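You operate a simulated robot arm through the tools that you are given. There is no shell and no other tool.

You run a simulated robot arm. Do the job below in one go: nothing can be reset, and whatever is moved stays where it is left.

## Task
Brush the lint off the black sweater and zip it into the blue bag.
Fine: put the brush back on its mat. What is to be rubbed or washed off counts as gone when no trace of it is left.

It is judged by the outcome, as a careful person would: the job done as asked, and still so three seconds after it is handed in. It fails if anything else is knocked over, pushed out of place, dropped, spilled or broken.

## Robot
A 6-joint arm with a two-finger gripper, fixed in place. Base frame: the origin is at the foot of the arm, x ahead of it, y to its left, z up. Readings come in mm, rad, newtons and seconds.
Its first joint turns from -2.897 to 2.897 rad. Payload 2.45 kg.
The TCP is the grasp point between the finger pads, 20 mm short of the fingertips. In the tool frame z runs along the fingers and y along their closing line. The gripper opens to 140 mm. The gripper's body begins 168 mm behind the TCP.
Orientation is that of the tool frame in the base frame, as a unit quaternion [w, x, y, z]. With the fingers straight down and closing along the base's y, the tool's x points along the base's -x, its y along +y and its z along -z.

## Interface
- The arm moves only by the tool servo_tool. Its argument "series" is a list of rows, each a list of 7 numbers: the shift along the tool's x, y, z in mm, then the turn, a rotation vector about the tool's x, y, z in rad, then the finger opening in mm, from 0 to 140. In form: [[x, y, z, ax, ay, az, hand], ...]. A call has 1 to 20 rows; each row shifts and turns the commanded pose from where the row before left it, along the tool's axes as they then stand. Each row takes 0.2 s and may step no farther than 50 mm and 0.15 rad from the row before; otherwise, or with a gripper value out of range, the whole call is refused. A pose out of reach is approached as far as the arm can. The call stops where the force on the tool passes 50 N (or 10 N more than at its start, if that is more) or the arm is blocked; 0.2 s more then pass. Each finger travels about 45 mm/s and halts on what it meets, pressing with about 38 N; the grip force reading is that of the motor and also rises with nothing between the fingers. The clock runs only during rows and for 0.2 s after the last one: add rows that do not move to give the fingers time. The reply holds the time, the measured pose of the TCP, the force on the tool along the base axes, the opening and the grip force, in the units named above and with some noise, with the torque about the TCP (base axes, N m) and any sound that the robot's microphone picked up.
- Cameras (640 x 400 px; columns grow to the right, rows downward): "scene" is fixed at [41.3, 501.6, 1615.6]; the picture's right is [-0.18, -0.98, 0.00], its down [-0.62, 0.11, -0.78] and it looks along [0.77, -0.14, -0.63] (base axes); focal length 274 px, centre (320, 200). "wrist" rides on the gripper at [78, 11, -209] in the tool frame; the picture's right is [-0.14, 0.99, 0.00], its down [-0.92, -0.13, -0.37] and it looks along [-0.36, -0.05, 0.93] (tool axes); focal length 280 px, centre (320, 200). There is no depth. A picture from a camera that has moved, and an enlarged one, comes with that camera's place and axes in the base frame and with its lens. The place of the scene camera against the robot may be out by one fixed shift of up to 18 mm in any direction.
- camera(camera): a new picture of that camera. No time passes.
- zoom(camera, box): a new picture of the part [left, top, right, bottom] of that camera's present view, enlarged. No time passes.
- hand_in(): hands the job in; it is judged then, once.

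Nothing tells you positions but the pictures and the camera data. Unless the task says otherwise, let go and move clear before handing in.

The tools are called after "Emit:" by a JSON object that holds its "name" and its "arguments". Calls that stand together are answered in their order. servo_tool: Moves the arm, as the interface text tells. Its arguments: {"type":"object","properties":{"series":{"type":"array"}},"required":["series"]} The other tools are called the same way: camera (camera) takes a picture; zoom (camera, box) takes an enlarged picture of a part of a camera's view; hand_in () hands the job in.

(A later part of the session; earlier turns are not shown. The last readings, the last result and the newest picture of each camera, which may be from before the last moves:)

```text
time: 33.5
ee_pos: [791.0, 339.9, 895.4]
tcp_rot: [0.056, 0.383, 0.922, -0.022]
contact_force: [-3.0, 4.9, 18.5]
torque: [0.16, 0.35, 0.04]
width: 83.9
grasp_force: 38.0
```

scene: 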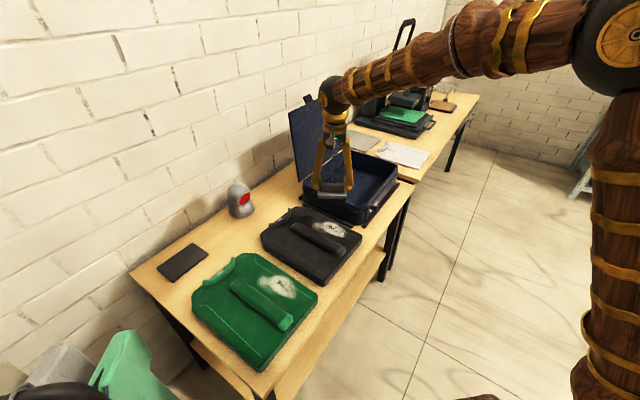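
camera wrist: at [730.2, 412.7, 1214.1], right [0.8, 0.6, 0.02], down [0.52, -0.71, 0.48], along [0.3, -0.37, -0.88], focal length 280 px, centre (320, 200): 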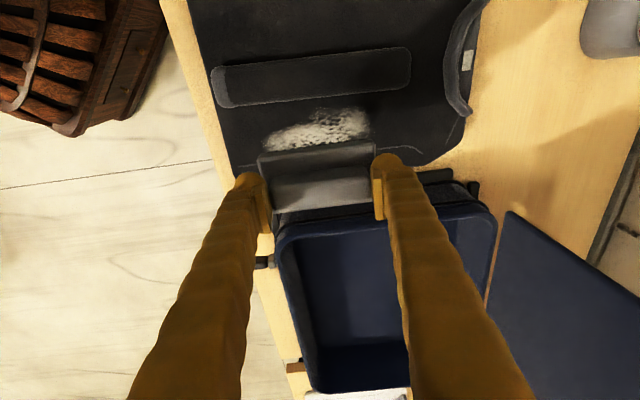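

Contact is made at about 18 N. I'll ease off slightly and start long strokes along the patch.

Emit:
{"name": "servo_tool", "arguments": {"series": [[-0.05, 0, -0.3, 0, 0, 0, 70], [0, 10, 0, 0, 0, 0, 70], [0, 15, 0, 0, 0, 0, 70], [0, 15, 0, 0, 0, 0, 70], [0, 15, 0, 0, 0, 0, 70], [0, -15, 0, 0, 0, 0, 70], [0, -15, 0, 0, 0, 0, 70], [0, -15, 0, 0, 0, 0, 70], [0, -15, 0, 0, 0, 0, 70], [0, -15, 0, 0, 0, 0, 70], [0, -15, 0, 0, 0, 0, 70], [0, -15, 0, 0, 0, 0, 70], [0, -15, 0, 0, 0, 0, 70], [0, 0, 0, 0, 0, 0, 70]]}}

Emit:
{"name": "zoom", "arguments": {"camera": "scene", "box": [270, 180, 380, 260]}}

Emit:
{"name": "camera", "arguments": {"camera": "wrist"}}

```text
time: 36.5
ee_pos: [744.6, 292.7, 894.4]
tcp_rot: [0.055, 0.383, 0.922, -0.022]
contact_force: [2.8, 1.6, 12.1]
torque: [0.24, -0.25, -0.02]
width: 84.0
grasp_force: 38.0
```

```text
5.00 times, centred on (325, 220) of scene
camera zoom: at [41.3, 501.6, 1615.6], right [-0.18, -0.98, 0.0], down [-0.62, 0.11, -0.78], along [0.77, -0.14, -0.63], focal length 1368 px, centre (295, 100)
```

zoom: 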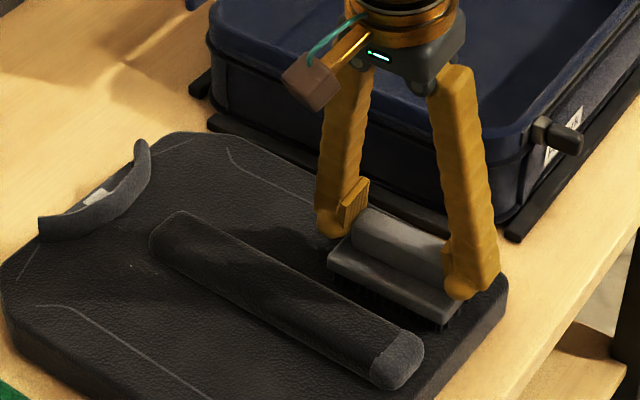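

```text
taken
camera wrist: at [679.3, 372.4, 1093.2], right [0.8, 0.6, 0.02], down [0.52, -0.71, 0.48], along [0.3, -0.37, -0.88], focal length 280 px, centre (320, 200)
```

wrist: 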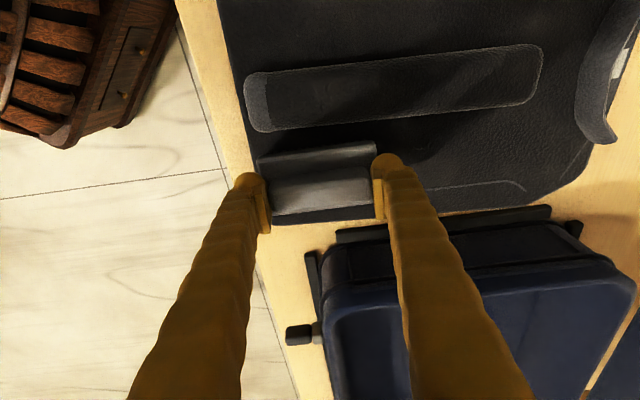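

The lint comes off well. I'll shift sideways to the lane near the bag-side edge and stroke again.

Emit:
{"name": "servo_tool", "arguments": {"series": [[-9.9, 0, 1.2, 0, 0, 0, 70], [-9.9, 0, 1.2, 0, 0, 0, 70], [0, 15, 0, 0, 0, 0, 70], [0, 15, 0, 0, 0, 0, 70], [0, 15, 0, 0, 0, 0, 70], [0, 15, 0, 0, 0, 0, 70], [0, 15, 0, 0, 0, 0, 70], [0, 15, 0, 0, 0, 0, 70], [0, 15, 0, 0, 0, 0, 70], [0, 15, 0, 0, 0, 0, 70], [-9, 0, 1.1, 0, 0, 0, 70], [-8, 0, 1.0, 0, 0, 0, 70], [0, -15, 0, 0, 0, 0, 70], [0, -15, 0, 0, 0, 0, 70], [0, -15, 0, 0, 0, 0, 70], [0, -15, 0, 0, 0, 0, 70], [0, -15, 0, 0, 0, 0, 70], [0, -15, 0, 0, 0, 0, 70], [0, -15, 0, 0, 0, 0, 70], [0, -15, 0, 0, 0, 0, 70]]}}

Emit:
{"name": "zoom", "arguments": {"camera": "scene", "box": [270, 180, 380, 260]}}

Emit:
{"name": "camera", "arguments": {"camera": "wrist"}}

```text
time: 40.7
ee_pos: [771.3, 267.2, 895.8]
tcp_rot: [0.057, 0.383, 0.922, -0.021]
contact_force: [12.0, 13.2, 37.7]
torque: [0.54, -0.07, -0.06]
width: 83.9
grasp_force: 37.7
```

```text
5.00 times, centred on (325, 220) of scene
camera zoom: at [41.3, 501.6, 1615.6], right [-0.18, -0.98, 0.0], down [-0.62, 0.11, -0.78], along [0.77, -0.14, -0.63], focal length 1368 px, centre (295, 100)
```

zoom: 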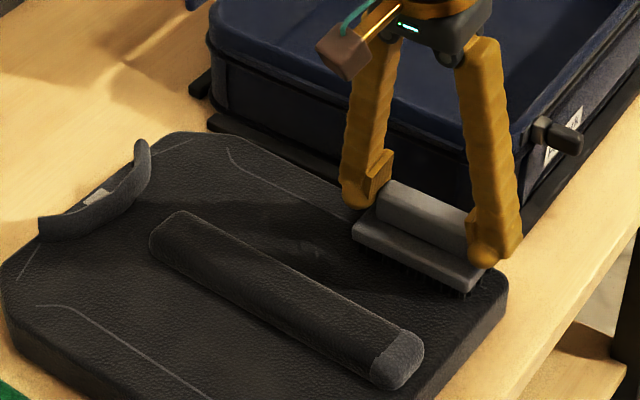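

```text
taken
camera wrist: at [706.0, 346.8, 1092.8], right [0.8, 0.6, 0.02], down [0.52, -0.71, 0.48], along [0.3, -0.37, -0.88], focal length 280 px, centre (320, 200)
```

wrist: 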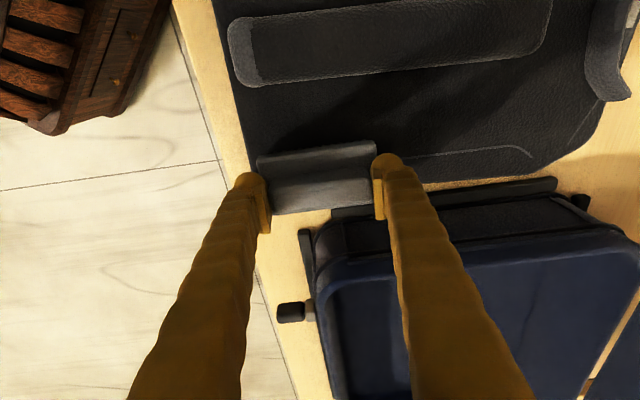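

Emit:
{"name": "servo_tool", "arguments": {"series": [[-0.1, 0, -1, 0, 0, 0, 70], [0, 15, 0, 0, 0, 0, 70], [0, 15, 0, 0, 0, 0, 70], [0, 15, 0, 0, 0, 0, 70], [0, 15, 0, 0, 0, 0, 70], [0, 15, 0, 0, 0, 0, 70], [0, 15, 0, 0, 0, 0, 70], [0, 15, 0, 0, 0, 0, 70], [0, 15, 0, 0, 0, 0, 70], [-2, 0, -15, 0, 0, 0, 70], [-3.65, 0, -29.8, 0, 0, 0, 70], [-3.65, 0, -29.8, 0, 0, 0, 70], [-3.65, 0, -29.8, 0, 0, 0, 70], [20, 30, 0, 0, 0, 0, 70], [20, 30, 0, 0, 0, 0, 70], [0, 0, 0, 0, 0, 0, 70]]}}

Emit:
{"name": "zoom", "arguments": {"camera": "scene", "box": [270, 180, 380, 260]}}

Emit:
{"name": "camera", "arguments": {"camera": "wrist"}}

```text
time: 44.1
ee_pos: [868.1, 424.1, 997.7]
tcp_rot: [0.056, 0.383, 0.922, -0.023]
contact_force: [-0.7, 0.0, -0.4]
torque: [0.06, -0.03, 0.01]
width: 83.8
grasp_force: 37.9
```

```text
5.00 times, centred on (325, 220) of scene
camera zoom: at [41.3, 501.6, 1615.6], right [-0.18, -0.98, 0.0], down [-0.62, 0.11, -0.78], along [0.77, -0.14, -0.63], focal length 1368 px, centre (295, 100)
```

zoom: 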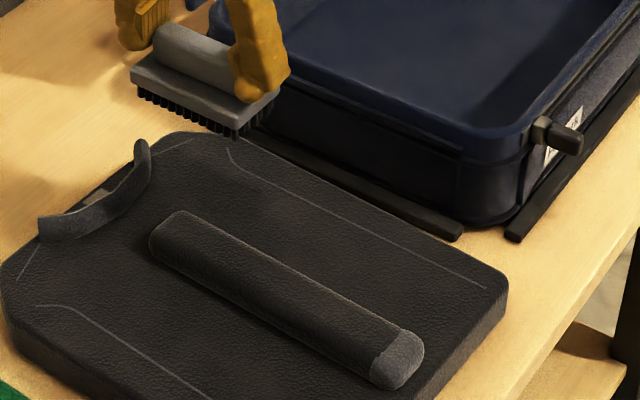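

```text
taken
camera wrist: at [802.7, 503.4, 1195.2], right [0.8, 0.6, 0.02], down [0.52, -0.71, 0.48], along [0.3, -0.37, -0.88], focal length 280 px, centre (320, 200)
```

wrist: 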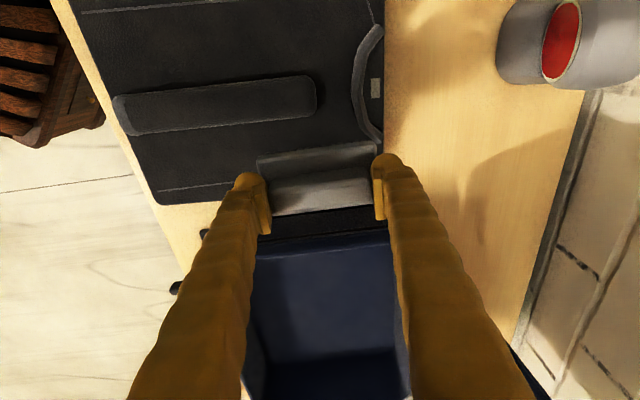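

Emit:
{"name": "zoom", "arguments": {"camera": "scene", "box": [300, 205, 372, 250]}}

Emit:
{"name": "zoom", "arguments": {"camera": "wrist", "box": [110, 100, 260, 210]}}

```text
8.89 times, centred on (336, 228) of scene
camera zoom: at [41.3, 501.6, 1615.6], right [-0.18, -0.98, 0.0], down [-0.62, 0.11, -0.78], along [0.77, -0.14, -0.63], focal length 2433 px, centre (178, -44)
```

zoom: 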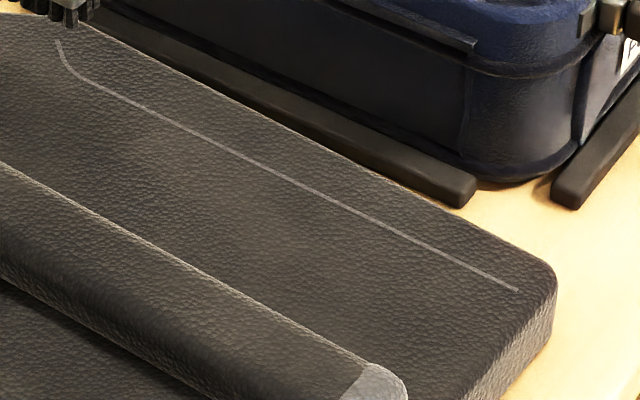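

```text
3.64 times, centred on (185, 155) of wrist
camera zoom: at [802.7, 503.4, 1195.2], right [0.8, 0.6, 0.02], down [0.52, -0.71, 0.48], along [0.3, -0.37, -0.88], focal length 1020 px, centre (811, 364)
```

zoom: 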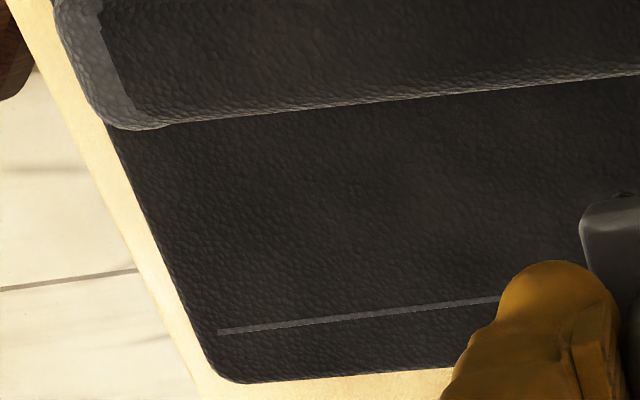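

Emit:
{"name": "zoom", "arguments": {"camera": "wrist", "box": [180, 110, 260, 160]}}

Emit:
{"name": "zoom", "arguments": {"camera": "scene", "box": [300, 210, 340, 235]}}

Emit:
{"name": "zoom", "arguments": {"camera": "scene", "box": [325, 220, 365, 245]}}

```text
8.00 times, centred on (220, 135) of wrist
camera zoom: at [802.7, 503.4, 1195.2], right [0.8, 0.6, 0.02], down [0.52, -0.71, 0.48], along [0.3, -0.37, -0.88], focal length 2243 px, centre (1120, 720)
```

zoom: 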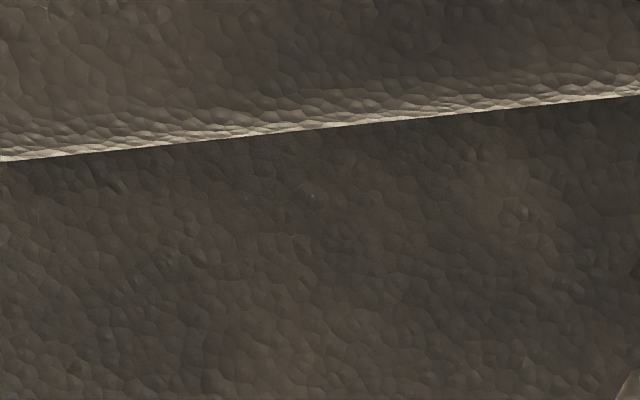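

```text
16.00 times, centred on (320, 222) of scene
camera zoom: at [41.3, 501.6, 1615.6], right [-0.18, -0.98, 0.0], down [-0.62, 0.11, -0.78], along [0.77, -0.14, -0.63], focal length 4379 px, centre (320, -160)
```

zoom: 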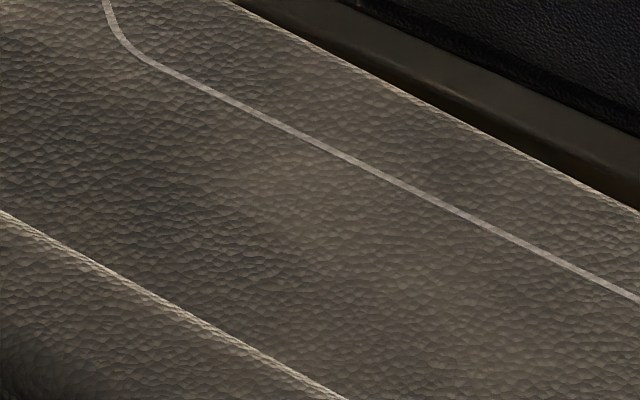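

```text
16.00 times, centred on (345, 232) of scene
camera zoom: at [41.3, 501.6, 1615.6], right [-0.18, -0.98, 0.0], down [-0.62, 0.11, -0.78], along [0.77, -0.14, -0.63], focal length 4379 px, centre (-80, -320)
```

zoom: 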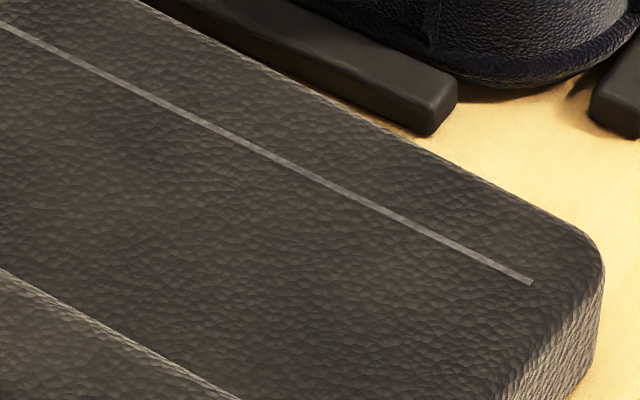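

It looks essentially clean, but I see a possible very faint haze at the far end of the patch. I'll make another set of passes over the whole area, extended further back, to be sure.

Emit:
{"name": "servo_tool", "arguments": {"series": [[-2, -15, 0, 0, 0, 0, 70], [2, -14, 32, 0, 0, 0, 70], [4, 0, 32, 0, 0, 0, 70], [4, 0, 32, 0, 0, 0, 70], [0.2, 0, 1.5, 0, 0, 0, 70], [0, 0, 0, 0, 0, 0, 70]]}}

Emit:
{"name": "servo_tool", "arguments": {"series": [[0.3, 0, 1.5, 0, 0, 0, 70], [0, 0, 0, 0, 0, 0, 70]]}}

```text
time: 45.5
ee_pos: [851.1, 399.4, 899.2]
tcp_rot: [0.056, 0.383, 0.922, -0.022]
contact_force: [0.0, -0.4, -0.2]
torque: [0.0, 0.0, 0.01]
width: 83.8
grasp_force: 37.4
```

```text
time: 46.1
ee_pos: [851.7, 400.1, 897.2]
tcp_rot: [0.056, 0.383, 0.922, -0.023]
contact_force: [-0.3, -0.3, -0.6]
torque: [0.01, 0.01, -0.02]
width: 84.2
grasp_force: 37.8
```

Emit:
{"name": "servo_tool", "arguments": {"series": [[0.2, 0, 1, 0, 0, 0, 70], [0, 0, 0, 0, 0, 0, 70]]}}

Emit:
{"name": "servo_tool", "arguments": {"series": [[0.1, 0, 0.8, 0, 0, 0, 70], [0, 0, 0, 0, 0, 0, 70]]}}

```text
time: 46.7
ee_pos: [851.8, 399.2, 896.5]
tcp_rot: [0.056, 0.383, 0.922, -0.023]
contact_force: [-0.7, -0.5, -0.2]
torque: [-0.01, 0.01, 0.01]
width: 84.0
grasp_force: 38.1
```

```text
time: 47.3
ee_pos: [852.6, 397.9, 895.5]
tcp_rot: [0.056, 0.383, 0.922, -0.022]
contact_force: [0.3, 0.0, -1.1]
torque: [0.0, 0.03, 0.0]
width: 83.9
grasp_force: 37.8
```

Emit:
{"name": "servo_tool", "arguments": {"series": [[0.1, 0, 0.7, 0, 0, 0, 70], [0, 0, 0, 0, 0, 0, 70]]}}

Emit:
{"name": "servo_tool", "arguments": {"series": [[0.1, 0, 0.6, 0, 0, 0, 70], [0, 0, 0, 0, 0, 0, 70]]}}

```text
time: 47.9
ee_pos: [851.6, 398.6, 895.7]
tcp_rot: [0.056, 0.383, 0.922, -0.022]
contact_force: [-0.7, -0.1, -0.8]
torque: [-0.04, 0.04, -0.02]
width: 83.9
grasp_force: 37.8
```

```text
time: 48.5
ee_pos: [851.9, 399.7, 895.9]
tcp_rot: [0.056, 0.382, 0.922, -0.022]
contact_force: [-3.4, 0.0, 10.2]
torque: [-0.09, 0.42, -0.02]
width: 83.6
grasp_force: 37.9
```

Emit:
{"name": "servo_tool", "arguments": {"series": [[0, -15, 0.3, 0, 0, 0, 70], [0, -15, 0, 0, 0, 0, 70], [0, -15, 0, 0, 0, 0, 70], [0, -15, 0, 0, 0, 0, 70], [0, -15, 0, 0, 0, 0, 70], [0, -15, 0, 0, 0, 0, 70], [0, -15, 0, 0, 0, 0, 70], [0, -15, 0, 0, 0, 0, 70], [0, -15, 0, 0, 0, 0, 70], [-10, 0, 1.2, 0, 0, 0, 70], [0, 15, 0, 0, 0, 0, 70], [0, 15, 0, 0, 0, 0, 70], [0, 15, 0, 0, 0, 0, 70], [0, 15, 0, 0, 0, 0, 70], [0, 15, 0, 0, 0, 0, 70], [0, 15, 0, 0, 0, 0, 70], [0, 15, 0, 0, 0, 0, 70], [0, 15, 0, 0, 0, 0, 70], [0, 15, 0, 0, 0, 0, 70], [0, 0, 0, 0, 0, 0, 70]]}}

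Emit:
{"name": "servo_tool", "arguments": {"series": [[-12, 0, 1.4, 0, 0, 0, 70], [0, -15, 0, 0, 0, 0, 70], [0, -15, 0, 0, 0, 0, 70], [0, -15, 0, 0, 0, 0, 70], [0, -15, 0, 0, 0, 0, 70], [0, -15, 0, 0, 0, 0, 70], [0, -15, 0, 0, 0, 0, 70], [0, -15, 0, 0, 0, 0, 70], [0, -15, 0, 0, 0, 0, 70], [0, -15, 0, 0, 0, 0, 70], [0, 0, 0, 0, 0, 0, 70]]}}

Emit:
{"name": "zoom", "arguments": {"camera": "scene", "box": [270, 180, 380, 260]}}

```text
time: 52.7
ee_pos: [858.7, 392.6, 893.5]
tcp_rot: [0.056, 0.383, 0.922, -0.022]
contact_force: [-0.6, 0.2, -0.5]
torque: [0.02, -0.01, 0.0]
width: 84.6
grasp_force: 37.9
```

```text
time: 55.1
ee_pos: [772.0, 287.4, 894.3]
tcp_rot: [0.055, 0.383, 0.922, -0.022]
contact_force: [0.1, 0.2, -1.6]
torque: [-0.01, 0.03, -0.02]
width: 84.6
grasp_force: 37.6
```

```text
5.00 times, centred on (325, 220) of scene
camera zoom: at [41.3, 501.6, 1615.6], right [-0.18, -0.98, 0.0], down [-0.62, 0.11, -0.78], along [0.77, -0.14, -0.63], focal length 1368 px, centre (295, 100)
```

zoom: 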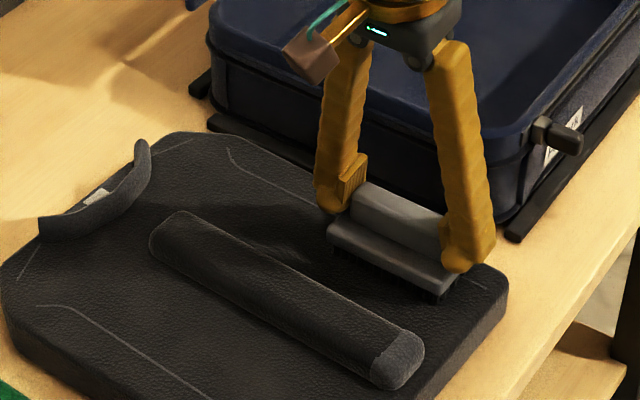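

Emit:
{"name": "servo_tool", "arguments": {"series": [[-1.2, 0, -10, 0, 0, 0, 70], [-3.65, 0, -29.8, 0, 0, 0, 70], [-3.65, 0, -29.8, 0, 0, 0, 70], [0, 0, 0, 0, 0, 0, 70]]}}

Emit:
{"name": "zoom", "arguments": {"camera": "scene", "box": [280, 170, 380, 250]}}

Emit:
{"name": "zoom", "arguments": {"camera": "wrist", "box": [220, 100, 420, 240]}}

Emit:
{"name": "zoom", "arguments": {"camera": "scene", "box": [300, 210, 340, 235]}}

```text
time: 56.1
ee_pos: [773.4, 287.9, 962.4]
tcp_rot: [0.056, 0.383, 0.922, -0.021]
contact_force: [-0.4, -0.5, -1.2]
torque: [-0.01, 0.02, 0.07]
width: 84.5
grasp_force: 37.1
```

```text
5.00 times, centred on (330, 210) of scene
camera zoom: at [41.3, 501.6, 1615.6], right [-0.18, -0.98, 0.0], down [-0.62, 0.11, -0.78], along [0.77, -0.14, -0.63], focal length 1368 px, centre (270, 150)
```

zoom: 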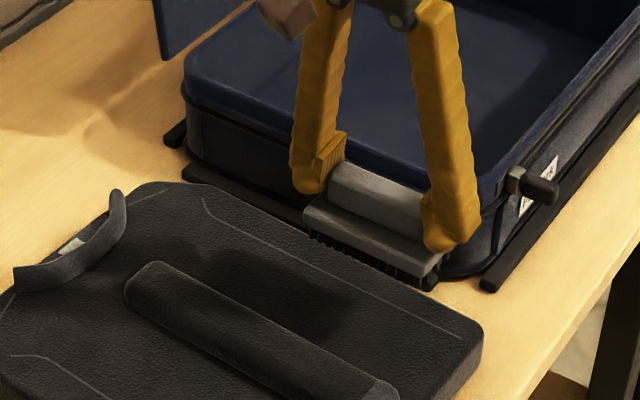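

```text
2.86 times, centred on (320, 170) of wrist
camera zoom: at [706.9, 366.8, 1161.6], right [0.8, 0.6, 0.02], down [0.52, -0.71, 0.48], along [0.3, -0.37, -0.88], focal length 801 px, centre (320, 286)
```

zoom: 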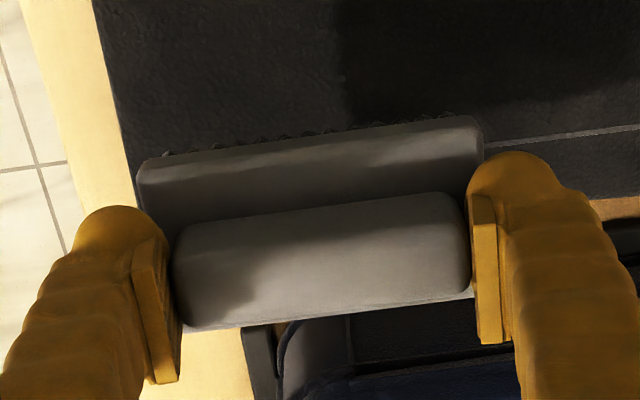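

```text
16.00 times, centred on (320, 222) of scene
camera zoom: at [41.3, 501.6, 1615.6], right [-0.18, -0.98, 0.0], down [-0.62, 0.11, -0.78], along [0.77, -0.14, -0.63], focal length 4379 px, centre (320, -160)
```

zoom: 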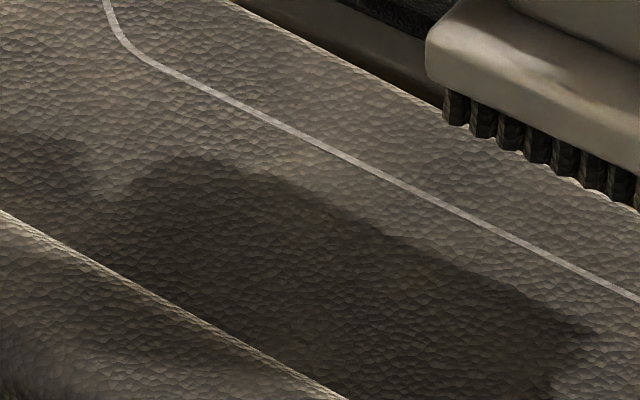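

The sweater looks clean; the haze was only a lighting effect. Next I'll carry the brush back to its mat along the reverse route.

Emit:
{"name": "servo_tool", "arguments": {"series": [[-3.65, 0, -29.8, 0, 0, 0, 70], [-3.65, 0, -29.8, 0, 0, 0, 70], [-3.65, 0, -29.8, 0, 0, 0, 70], [0, 0, 0, -0.0139, 0, -0.1132, 70], [0, 0, 0, -0.0139, 0, -0.1132, 70], [0, 0, 0, -0.0139, 0, -0.1132, 70], [0, 0, 0, -0.0139, 0, -0.1132, 70], [0, 0, 0, -0.0139, 0, -0.1132, 70], [26.6, 37.45, -3.26, -0.0122, 0, -0.0993, 70], [22.76, 39.93, -2.79, -0.0122, 0, -0.0993, 70], [18.69, 42.02, -2.29, -0.0122, 0, -0.0993, 70], [14.43, 43.69, -1.77, -0.0122, 0, -0.0993, 70], [10.03, 44.92, -1.23, -0.0122, 0, -0.0993, 70], [5.53, 45.71, -0.68, -0.0122, 0, -0.0993, 70], [0.97, 46.04, -0.12, -0.0122, 0, -0.0993, 70], [-3.59, 45.91, 0.44, -0.0122, 0, -0.0993, 70], [-8.13, 45.32, 1.0, -0.0122, 0, -0.0993, 70], [-12.57, 44.27, 1.54, -0.0122, 0, -0.0993, 70], [0, 0, 0, 0, 0, 0, 70]]}}

Emit:
{"name": "camera", "arguments": {"camera": "wrist"}}

Emit:
{"name": "camera", "arguments": {"camera": "scene"}}

```text
time: 60.1
ee_pos: [590.3, 708.4, 1054.4]
tcp_rot: [0.058, -0.382, 0.922, 0.025]
contact_force: [0.0, 0.8, -1.5]
torque: [0.0, 0.0, 0.02]
width: 84.1
grasp_force: 38.2
```

```text
taken
camera wrist: at [509.9, 643.8, 1252.7], right [-0.6, 0.8, 0.02], down [0.7, 0.52, 0.48], along [0.37, 0.3, -0.88], focal length 280 px, centre (320, 200)
```

wrist: 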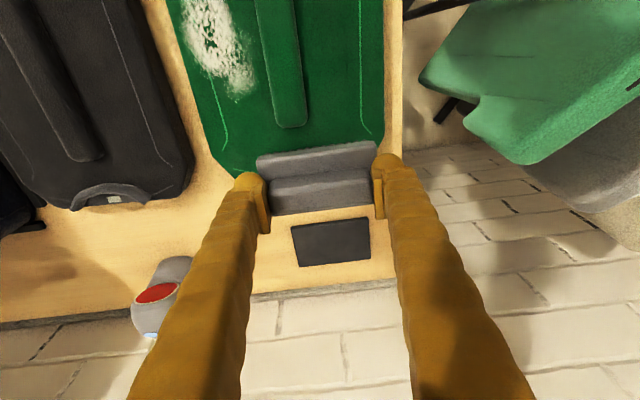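

```text
taken
```

scene: 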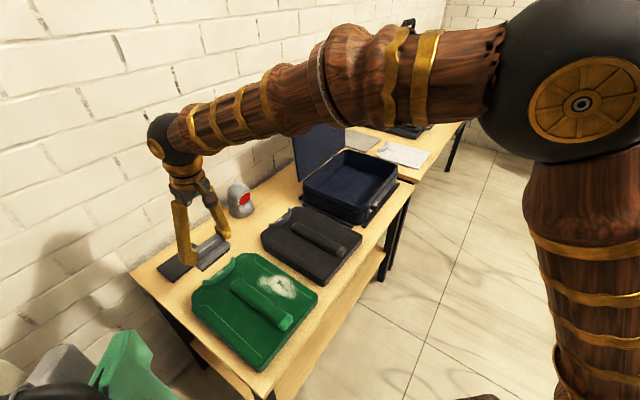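

Emit:
{"name": "servo_tool", "arguments": {"series": [[-30, -0.6, 9, 0, 0, 0, 70], [-40, -0.6, 12, 0, 0, 0, 70], [-40, -0.6, 12, 0, 0, 0, 70], [-40, -0.6, 12, 0, 0, 0, 70], [-40, -0.6, 12, 0, 0, 0, 70], [-40, -0.6, 12, 0, 0, 0, 70], [-2, 0, 0.3, 0, 0, 0, 70], [3.65, 0, 29.8, 0, 0, 0, 70], [3.65, 0, 29.8, 0, 0, 0, 70], [3.65, 0, 29.8, 0, 0, 0, 70], [0, 0, 0, 0, 0, 0, 70]]}}

Emit:
{"name": "camera", "arguments": {"camera": "wrist"}}

Emit:
{"name": "zoom", "arguments": {"camera": "scene", "box": [100, 170, 240, 290]}}

```text
time: 62.5
ee_pos: [760.5, 878.8, 924.2]
tcp_rot: [0.058, -0.382, 0.922, 0.025]
contact_force: [0.1, 0.7, -1.4]
torque: [0.02, -0.03, 0.0]
width: 84.2
grasp_force: 38.4
```

```text
taken
camera wrist: at [680.3, 813.1, 1121.7], right [-0.6, 0.8, 0.02], down [0.7, 0.52, 0.48], along [0.37, 0.3, -0.88], focal length 280 px, centre (320, 200)
```

wrist: 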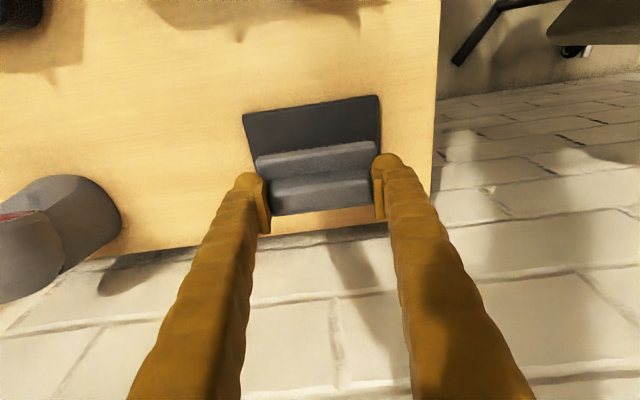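

```text
3.33 times, centred on (170, 230) of scene
camera zoom: at [41.3, 501.6, 1615.6], right [-0.18, -0.98, 0.0], down [-0.62, 0.11, -0.78], along [0.77, -0.14, -0.63], focal length 912 px, centre (820, 100)
```

zoom: 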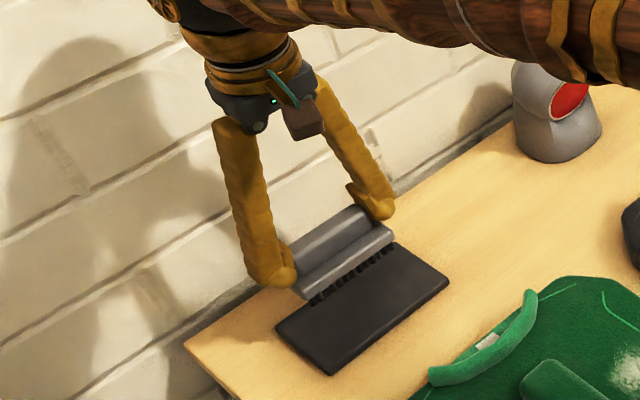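

Emit:
{"name": "servo_tool", "arguments": {"series": [[2.4, -1.5, 20, 0, 0, 0, 70], [2.4, -1.5, 20, 0, 0, 0, 70], [1.2, 0, 8, 0, 0, 0, 70], [0.5, 0, 4, 0, 0, 0, 70], [0, 0, 0, 0, 0, 0, 70]]}}

Emit:
{"name": "servo_tool", "arguments": {"series": [[0.25, 0, 2, 0, 0, 0, 70], [0, 0, 0, 0, 0, 0, 70]]}}

Emit:
{"name": "servo_tool", "arguments": {"series": [[0.25, 0, 2, 0, 0, 0, 70], [0, 0, 0, 0, 0, 0, 70]]}}

Emit:
{"name": "zoom", "arguments": {"camera": "scene", "box": [130, 210, 220, 290]}}

```text
time: 63.7
ee_pos: [763.5, 875.3, 872.8]
tcp_rot: [0.058, -0.381, 0.922, 0.025]
contact_force: [1.1, -0.1, -1.0]
torque: [0.02, -0.04, 0.02]
width: 84.3
grasp_force: 38.0
```

```text
time: 64.3
ee_pos: [764.2, 875.9, 871.3]
tcp_rot: [0.058, -0.381, 0.922, 0.024]
contact_force: [0.7, -0.5, -0.5]
torque: [-0.03, 0.0, 0.02]
width: 84.5
grasp_force: 38.0
```

```text
time: 64.9
ee_pos: [765.3, 875.6, 868.1]
tcp_rot: [0.057, -0.381, 0.922, 0.025]
contact_force: [-0.1, 0.4, -0.4]
torque: [-0.01, 0.03, 0.0]
width: 84.3
grasp_force: 38.3
```

```text
5.00 times, centred on (175, 250) of scene
camera zoom: at [41.3, 501.6, 1615.6], right [-0.18, -0.98, 0.0], down [-0.62, 0.11, -0.78], along [0.77, -0.14, -0.63], focal length 1368 px, centre (1045, -50)
```

zoom: 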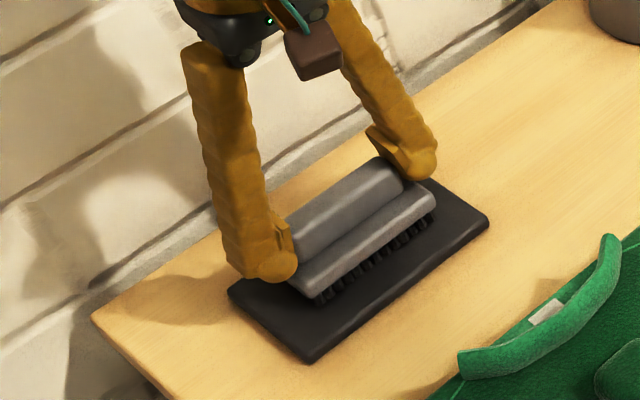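

Emit:
{"name": "servo_tool", "arguments": {"series": [[0.1, 0, 1.2, 0, 0, 0, 70], [0, 0, 0, 0, 0, 0, 70]]}}

Emit:
{"name": "servo_tool", "arguments": {"series": [[0.1, 0, 1.2, 0, 0, 0, 70], [0, 0, 0, 0, 0, 0, 70]]}}

Emit:
{"name": "servo_tool", "arguments": {"series": [[0.1, 0, 1.0, 0, 0, 0, 70], [0, 0, 0, 0, 0, 0, 70]]}}

```text
time: 65.5
ee_pos: [763.1, 874.9, 869.0]
tcp_rot: [0.058, -0.381, 0.922, 0.025]
contact_force: [0.2, 0.2, -2.0]
torque: [0.01, 0.03, 0.0]
width: 84.6
grasp_force: 38.1
```

```text
time: 66.1
ee_pos: [764.6, 875.1, 865.5]
tcp_rot: [0.058, -0.382, 0.922, 0.025]
contact_force: [0.7, -0.7, -0.1]
torque: [-0.01, -0.03, -0.02]
width: 84.5
grasp_force: 38.3
```

```text
time: 66.7
ee_pos: [765.8, 875.5, 866.2]
tcp_rot: [0.058, -0.382, 0.922, 0.025]
contact_force: [0.1, -0.6, -0.4]
torque: [0.01, 0.04, -0.04]
width: 84.3
grasp_force: 38.2
```

Emit:
{"name": "servo_tool", "arguments": {"series": [[0.1, 0, 1.0, 0, 0, 0, 70], [0, 0, 0, 0, 0, 0, 70]]}}

Emit:
{"name": "servo_tool", "arguments": {"series": [[0.1, 0, 1.0, 0, 0, 0, 70], [0, 0, 0, 0, 0, 0, 70]]}}

Emit:
{"name": "zoom", "arguments": {"camera": "scene", "box": [150, 225, 210, 275]}}

```text
time: 67.3
ee_pos: [764.0, 875.8, 866.8]
tcp_rot: [0.058, -0.382, 0.922, 0.025]
contact_force: [-0.2, 1.8, 5.6]
torque: [-0.23, -0.12, 0.03]
width: 84.2
grasp_force: 37.9
```

```text
time: 67.9
ee_pos: [765.4, 874.6, 864.0]
tcp_rot: [0.059, -0.382, 0.922, 0.025]
contact_force: [-2.2, -3.2, 22.9]
torque: [-0.74, 0.4, 0.0]
width: 84.3
grasp_force: 37.8
```

```text
8.00 times, centred on (180, 250) of scene
camera zoom: at [41.3, 501.6, 1615.6], right [-0.18, -0.98, 0.0], down [-0.62, 0.11, -0.78], along [0.77, -0.14, -0.63], focal length 2189 px, centre (1440, -200)
```

zoom: 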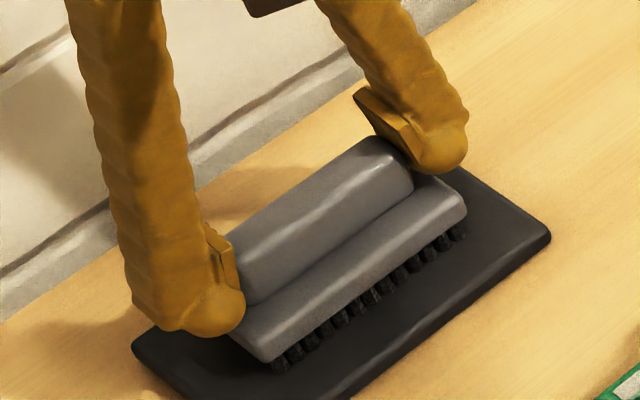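

Emit:
{"name": "servo_tool", "arguments": {"series": [[-0.15, 0, -1.5, 0, 0, 0, 75], [0, 0, 0, 0, 0, 0, 90], [0, 0, 0, 0, 0, 0, 105], [0, 0, 0, 0, 0, 0, 120], [0, 0, 0, 0, 0, 0, 135], [0, 0, 0, 0, 0, 0, 140], [-2.4, 0, -19.8, 0, 0, 0, 140], [-3.65, 0, -29.8, 0, 0, 0, 140], [-3.65, 0, -29.8, 0, 0, 0, 140], [-3.65, 0, -29.8, 0, 0, 0, 140], [-3.65, 0, -29.8, 0, 0, 0, 140], [0, 0, 0, 0, 0, 0, 140]]}}

Emit:
{"name": "camera", "arguments": {"camera": "wrist"}}

Emit:
{"name": "zoom", "arguments": {"camera": "scene", "box": [130, 210, 220, 290]}}

Emit:
{"name": "zoom", "arguments": {"camera": "scene", "box": [250, 180, 390, 290]}}

```text
time: 70.5
ee_pos: [764.6, 874.0, 1004.8]
tcp_rot: [0.058, -0.383, 0.922, 0.025]
contact_force: [0.5, 0.8, 0.1]
torque: [0.01, 0.0, 0.0]
width: 140.1
grasp_force: 0.0
```

```text
taken
camera wrist: at [683.4, 807.9, 1202.2], right [-0.6, 0.8, 0.02], down [0.7, 0.52, 0.48], along [0.37, 0.3, -0.88], focal length 280 px, centre (320, 200)
```

wrist: 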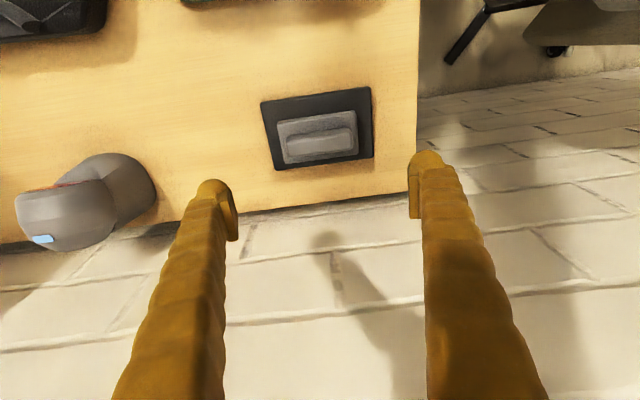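

```text
5.00 times, centred on (175, 250) of scene
camera zoom: at [41.3, 501.6, 1615.6], right [-0.18, -0.98, 0.0], down [-0.62, 0.11, -0.78], along [0.77, -0.14, -0.63], focal length 1368 px, centre (1045, -50)
```

zoom: 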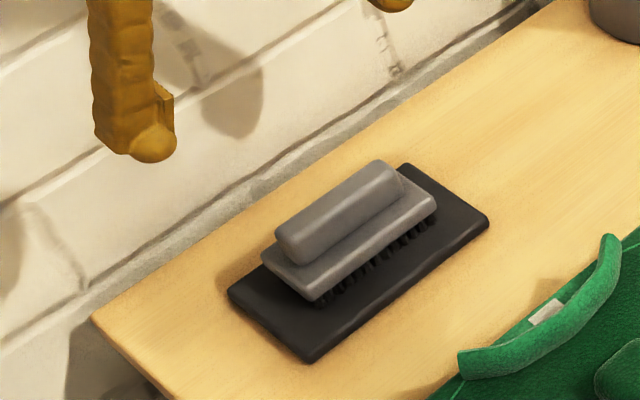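

```text
3.64 times, centred on (320, 235) of scene
camera zoom: at [41.3, 501.6, 1615.6], right [-0.18, -0.98, 0.0], down [-0.62, 0.11, -0.78], along [0.77, -0.14, -0.63], focal length 995 px, centre (320, 73)
```

zoom: 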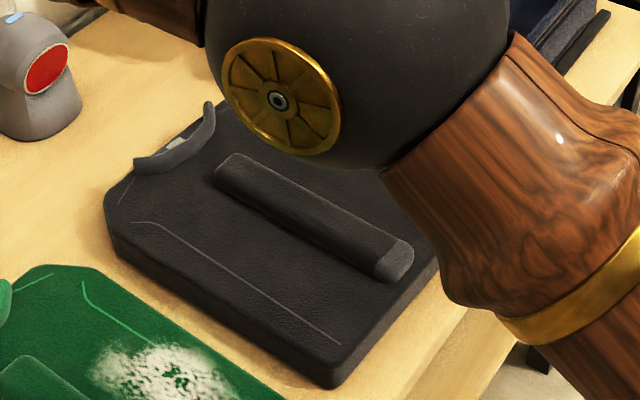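

The brush is back on its mat. Now I'll retract, remove the tilt, and swing toward the sweater and bag for a good look at both.

Emit:
{"name": "servo_tool", "arguments": {"series": [[30, 0, -12, 0, 0, 0, 140], [40, 0, -15, 0, 0, 0, 140], [40, 0, -15, 0, 0, 0, 140], [40, 0, -15, 0, 0, 0, 140], [40, 0, -15, 0, 0, 0, 140], [40, 0, -15, 0, 0, 0, 140], [0, 0, 0, 0, 0.061, 0, 140], [0, 0, 0, 0, 0.061, 0, 140], [0, -45, -10, 0, 0, 0, 140], [0, -48, -10, 0, 0, 0, 140], [0, -48, -10, 0, 0, 0, 140], [0, -48, -10, 0, 0, 0, 140], [0, -48, -10, 0, 0, 0, 140], [0, -48, -10, 0, 0, 0, 140], [0, 0, 0, 0, 0, 0, 140]]}}

Emit:
{"name": "camera", "arguments": {"camera": "wrist"}}

Emit:
{"name": "camera", "arguments": {"camera": "scene"}}

```text
time: 73.7
ee_pos: [798.4, 503.0, 1123.1]
tcp_rot: [0.0, -0.383, 0.924, 0.001]
contact_force: [-0.7, 0.6, 0.2]
torque: [-0.02, 0.05, 0.02]
width: 140.3
grasp_force: 0.0
```

```text
taken
camera wrist: at [734.5, 454.9, 1331.5], right [-0.6, 0.8, 0.0], down [0.74, 0.56, 0.37], along [0.29, 0.23, -0.93], focal length 280 px, centre (320, 200)
```

wrist: 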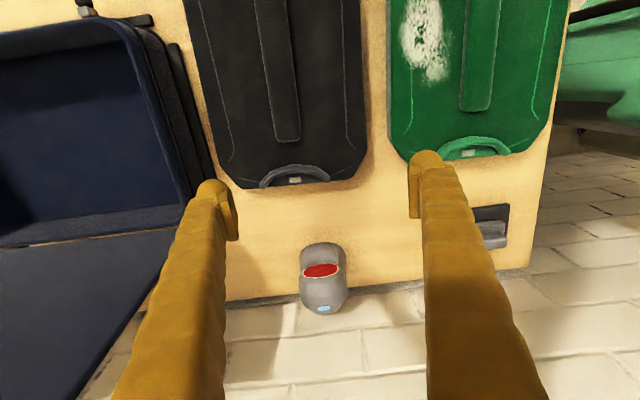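

```text
taken
```

scene: 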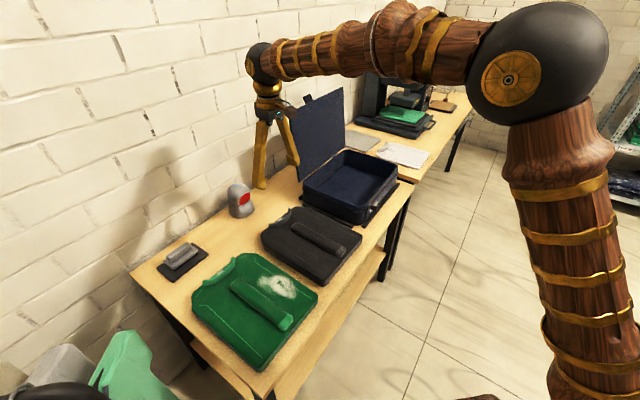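

Emit:
{"name": "servo_tool", "arguments": {"series": [[31, -27, -18, 0, 0, 0, 140], [31, -27, -18, 0, 0, 0, 140], [31, -27, -18, 0, 0, 0, 140], [31, -27, -18, 0, 0, 0, 140], [31, -27, -18, 0, 0, 0, 140], [31, -27, -18, 0, 0, 0, 140], [31, -27, -18, 0, 0, 0, 140], [0, 0, 0, 0, 0, 0, 140]]}}

Emit:
{"name": "camera", "arguments": {"camera": "wrist"}}

Emit:
{"name": "camera", "arguments": {"camera": "scene"}}

```text
time: 75.5
ee_pos: [775.6, 213.7, 1248.6]
tcp_rot: [0.001, -0.382, 0.924, 0.002]
contact_force: [0.6, 0.6, 0.8]
torque: [0.01, -0.01, 0.02]
width: 139.9
grasp_force: 0.0
```

```text
taken
camera wrist: at [712.0, 165.9, 1456.9], right [-0.6, 0.8, 0.0], down [0.74, 0.56, 0.37], along [0.29, 0.23, -0.93], focal length 280 px, centre (320, 200)
```

wrist: 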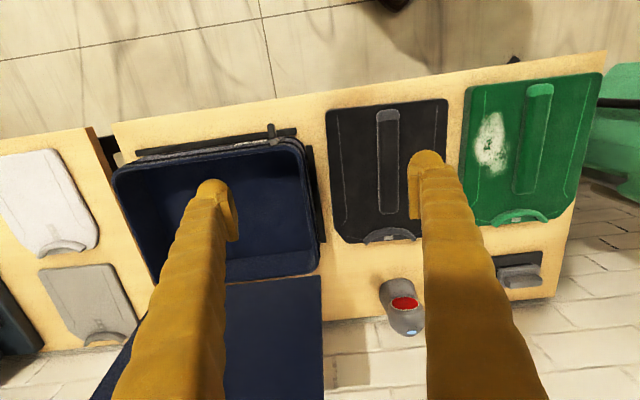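

```text
taken
```

scene: 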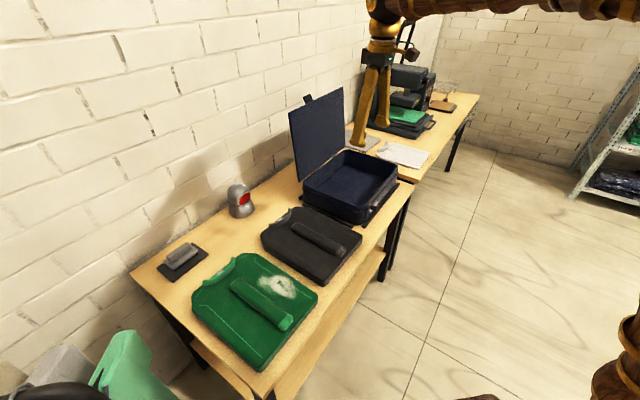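

Emit:
{"name": "zoom", "arguments": {"camera": "wrist", "box": [90, 100, 350, 290]}}

Emit:
{"name": "zoom", "arguments": {"camera": "wrist", "box": [310, 90, 470, 260]}}

Emit:
{"name": "zoom", "arguments": {"camera": "wrist", "box": [230, 110, 330, 180]}}

Emit:
{"name": "zoom", "arguments": {"camera": "scene", "box": [280, 80, 420, 230]}}

Emit:
{"name": "zoom", "arguments": {"camera": "scene", "box": [350, 170, 420, 225]}}

```text
2.11 times, centred on (220, 195) of wrist
camera zoom: at [712.0, 165.9, 1456.9], right [-0.6, 0.8, 0.0], down [0.74, 0.56, 0.37], along [0.29, 0.23, -0.93], focal length 590 px, centre (530, 210)
```

zoom: 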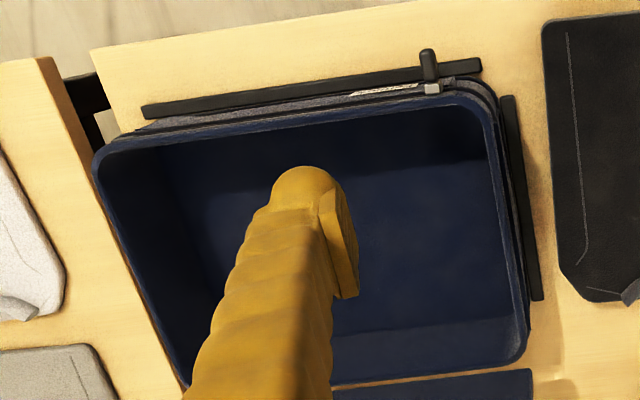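

```text
2.35 times, centred on (390, 175) of wrist
camera zoom: at [712.0, 165.9, 1456.9], right [-0.6, 0.8, 0.0], down [0.74, 0.56, 0.37], along [0.29, 0.23, -0.93], focal length 660 px, centre (155, 259)
```

zoom: 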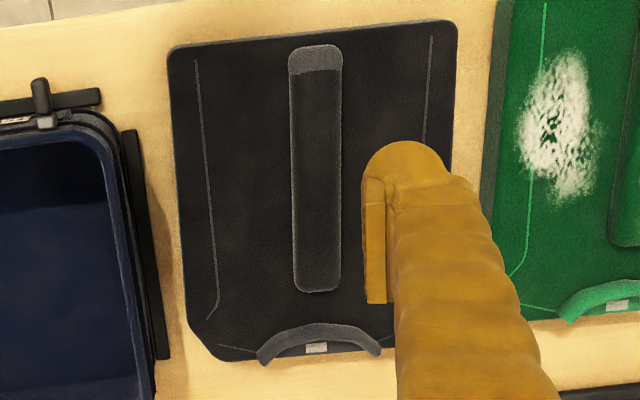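

```text
5.71 times, centred on (280, 145) of wrist
camera zoom: at [712.0, 165.9, 1456.9], right [-0.6, 0.8, 0.0], down [0.74, 0.56, 0.37], along [0.29, 0.23, -0.93], focal length 1602 px, centre (549, 514)
```

zoom: 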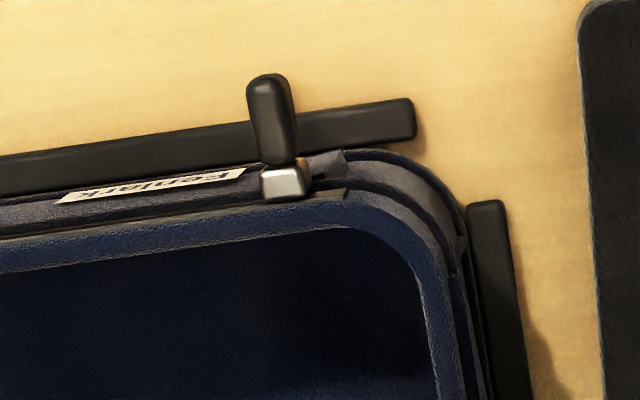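

```text
2.67 times, centred on (350, 155) of scene
camera zoom: at [41.3, 501.6, 1615.6], right [-0.18, -0.98, 0.0], down [-0.62, 0.11, -0.78], along [0.77, -0.14, -0.63], focal length 730 px, centre (240, 320)
```

zoom: 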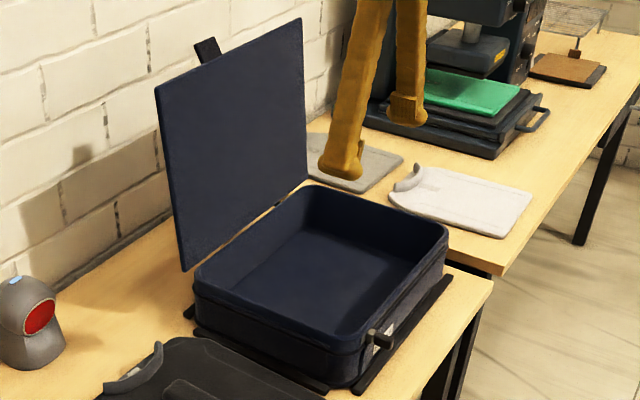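

```text
7.27 times, centred on (385, 198) of scene
camera zoom: at [41.3, 501.6, 1615.6], right [-0.18, -0.98, 0.0], down [-0.62, 0.11, -0.78], along [0.77, -0.14, -0.63], focal length 1990 px, centre (-153, 218)
```

zoom: 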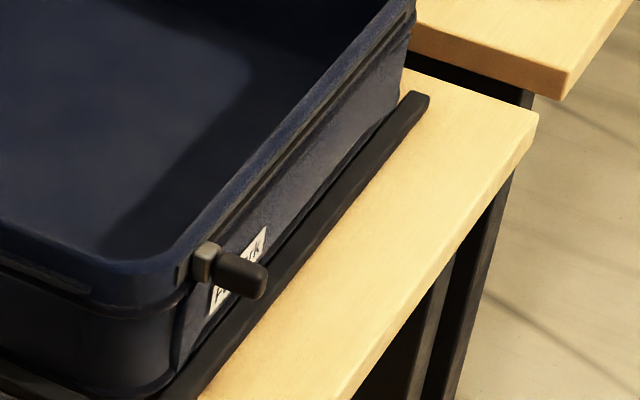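

The bag's inside looks about 374 mm along the table by 267 mm deep, while the sweater is about 320 × 255 mm. The sweater therefore has to go in turned 90°. I'll move the camera over the bag for an accurate measurement.

Emit:
{"name": "servo_tool", "arguments": {"series": [[0, -46, 0, 0, 0, 0, 140], [0, -46, 0, 0, 0, 0, 140], [0, -46, 0, 0, 0, 0, 140], [0, -46, 0, 0, 0, 0, 140], [0, -46, 0, 0, 0, 0, 140], [0, 0, 0, 0, 0, 0, 140], [0, 0, 0, 0, 0, 0, 140]]}}

Emit:
{"name": "camera", "arguments": {"camera": "wrist"}}

Emit:
{"name": "zoom", "arguments": {"camera": "wrist", "box": [200, 100, 440, 290]}}

```text
time: 77.1
ee_pos: [939.2, 52.4, 1246.8]
tcp_rot: [0.001, -0.383, 0.924, 0.002]
contact_force: [0.1, 0.1, -0.1]
torque: [0.03, -0.01, 0.0]
width: 140.1
grasp_force: 0.1
```

```text
taken
camera wrist: at [876.2, 4.4, 1455.1], right [-0.6, 0.8, 0.0], down [0.74, 0.56, 0.37], along [0.29, 0.23, -0.93], focal length 280 px, centre (320, 200)
```

wrist: 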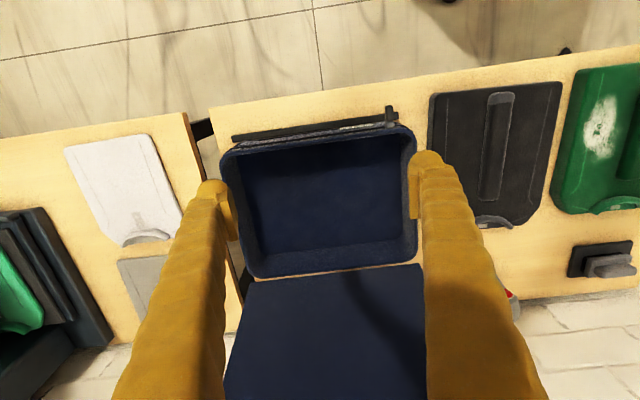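

```text
2.11 times, centred on (320, 195) of wrist
camera zoom: at [876.2, 4.4, 1455.1], right [-0.6, 0.8, 0.0], down [0.74, 0.56, 0.37], along [0.29, 0.23, -0.93], focal length 590 px, centre (320, 210)
```

zoom: 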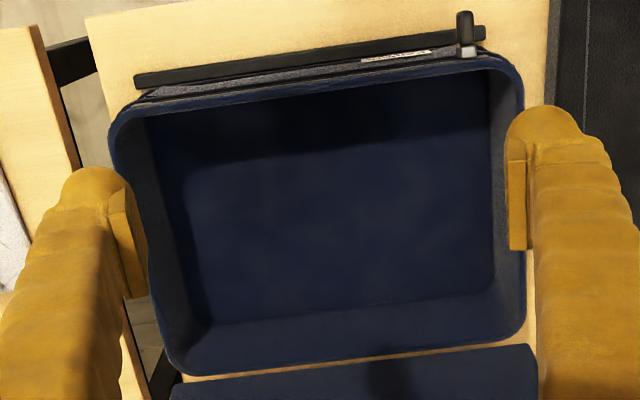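

Emit:
{"name": "zoom", "arguments": {"camera": "wrist", "box": [360, 95, 430, 145]}}

Emit:
{"name": "zoom", "arguments": {"camera": "wrist", "box": [210, 110, 280, 160]}}

Emit:
{"name": "zoom", "arguments": {"camera": "wrist", "box": [370, 230, 440, 280]}}

Emit:
{"name": "zoom", "arguments": {"camera": "wrist", "box": [230, 240, 300, 290]}}

```text
8.00 times, centred on (395, 120) of wrist
camera zoom: at [876.2, 4.4, 1455.1], right [-0.6, 0.8, 0.0], down [0.74, 0.56, 0.37], along [0.29, 0.23, -0.93], focal length 2243 px, centre (-280, 840)
```

zoom: 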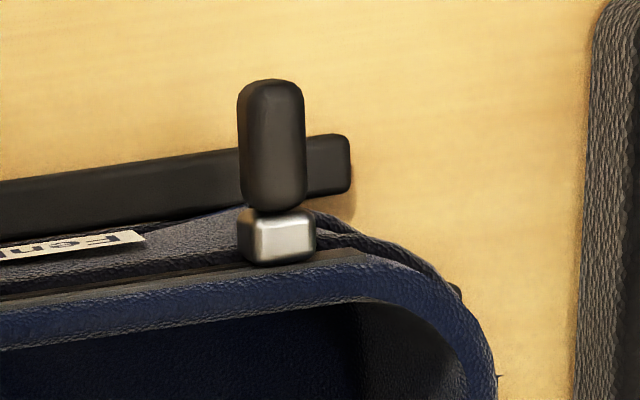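

```text
8.00 times, centred on (245, 135) of wrist
camera zoom: at [876.2, 4.4, 1455.1], right [-0.6, 0.8, 0.0], down [0.74, 0.56, 0.37], along [0.29, 0.23, -0.93], focal length 2243 px, centre (920, 720)
```

zoom: 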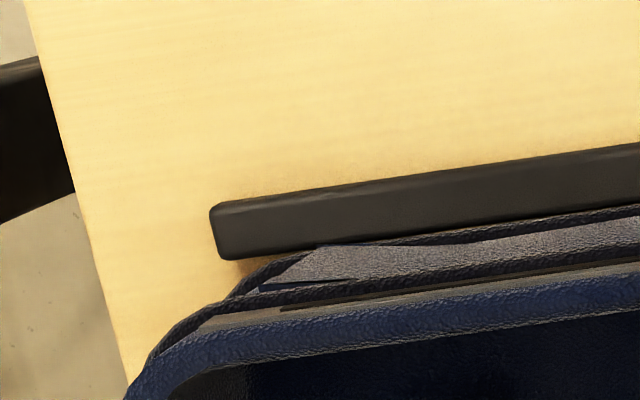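

```text
8.00 times, centred on (405, 255) of wrist
camera zoom: at [876.2, 4.4, 1455.1], right [-0.6, 0.8, 0.0], down [0.74, 0.56, 0.37], along [0.29, 0.23, -0.93], focal length 2243 px, centre (-360, -240)
```

zoom: 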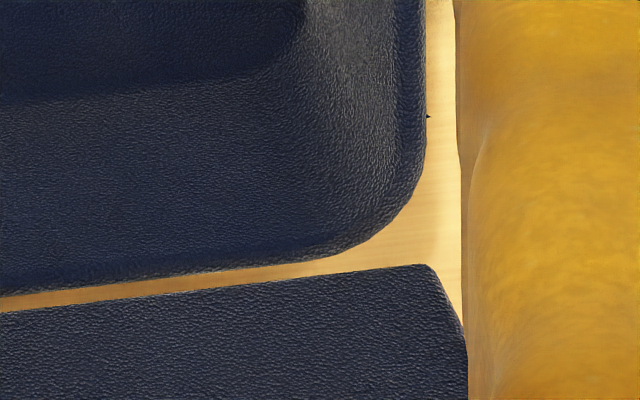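

```text
8.00 times, centred on (265, 265) of wrist
camera zoom: at [876.2, 4.4, 1455.1], right [-0.6, 0.8, 0.0], down [0.74, 0.56, 0.37], along [0.29, 0.23, -0.93], focal length 2243 px, centre (760, -320)
```

zoom: 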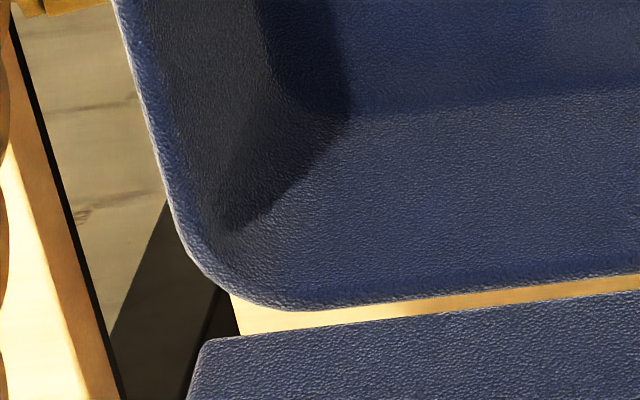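

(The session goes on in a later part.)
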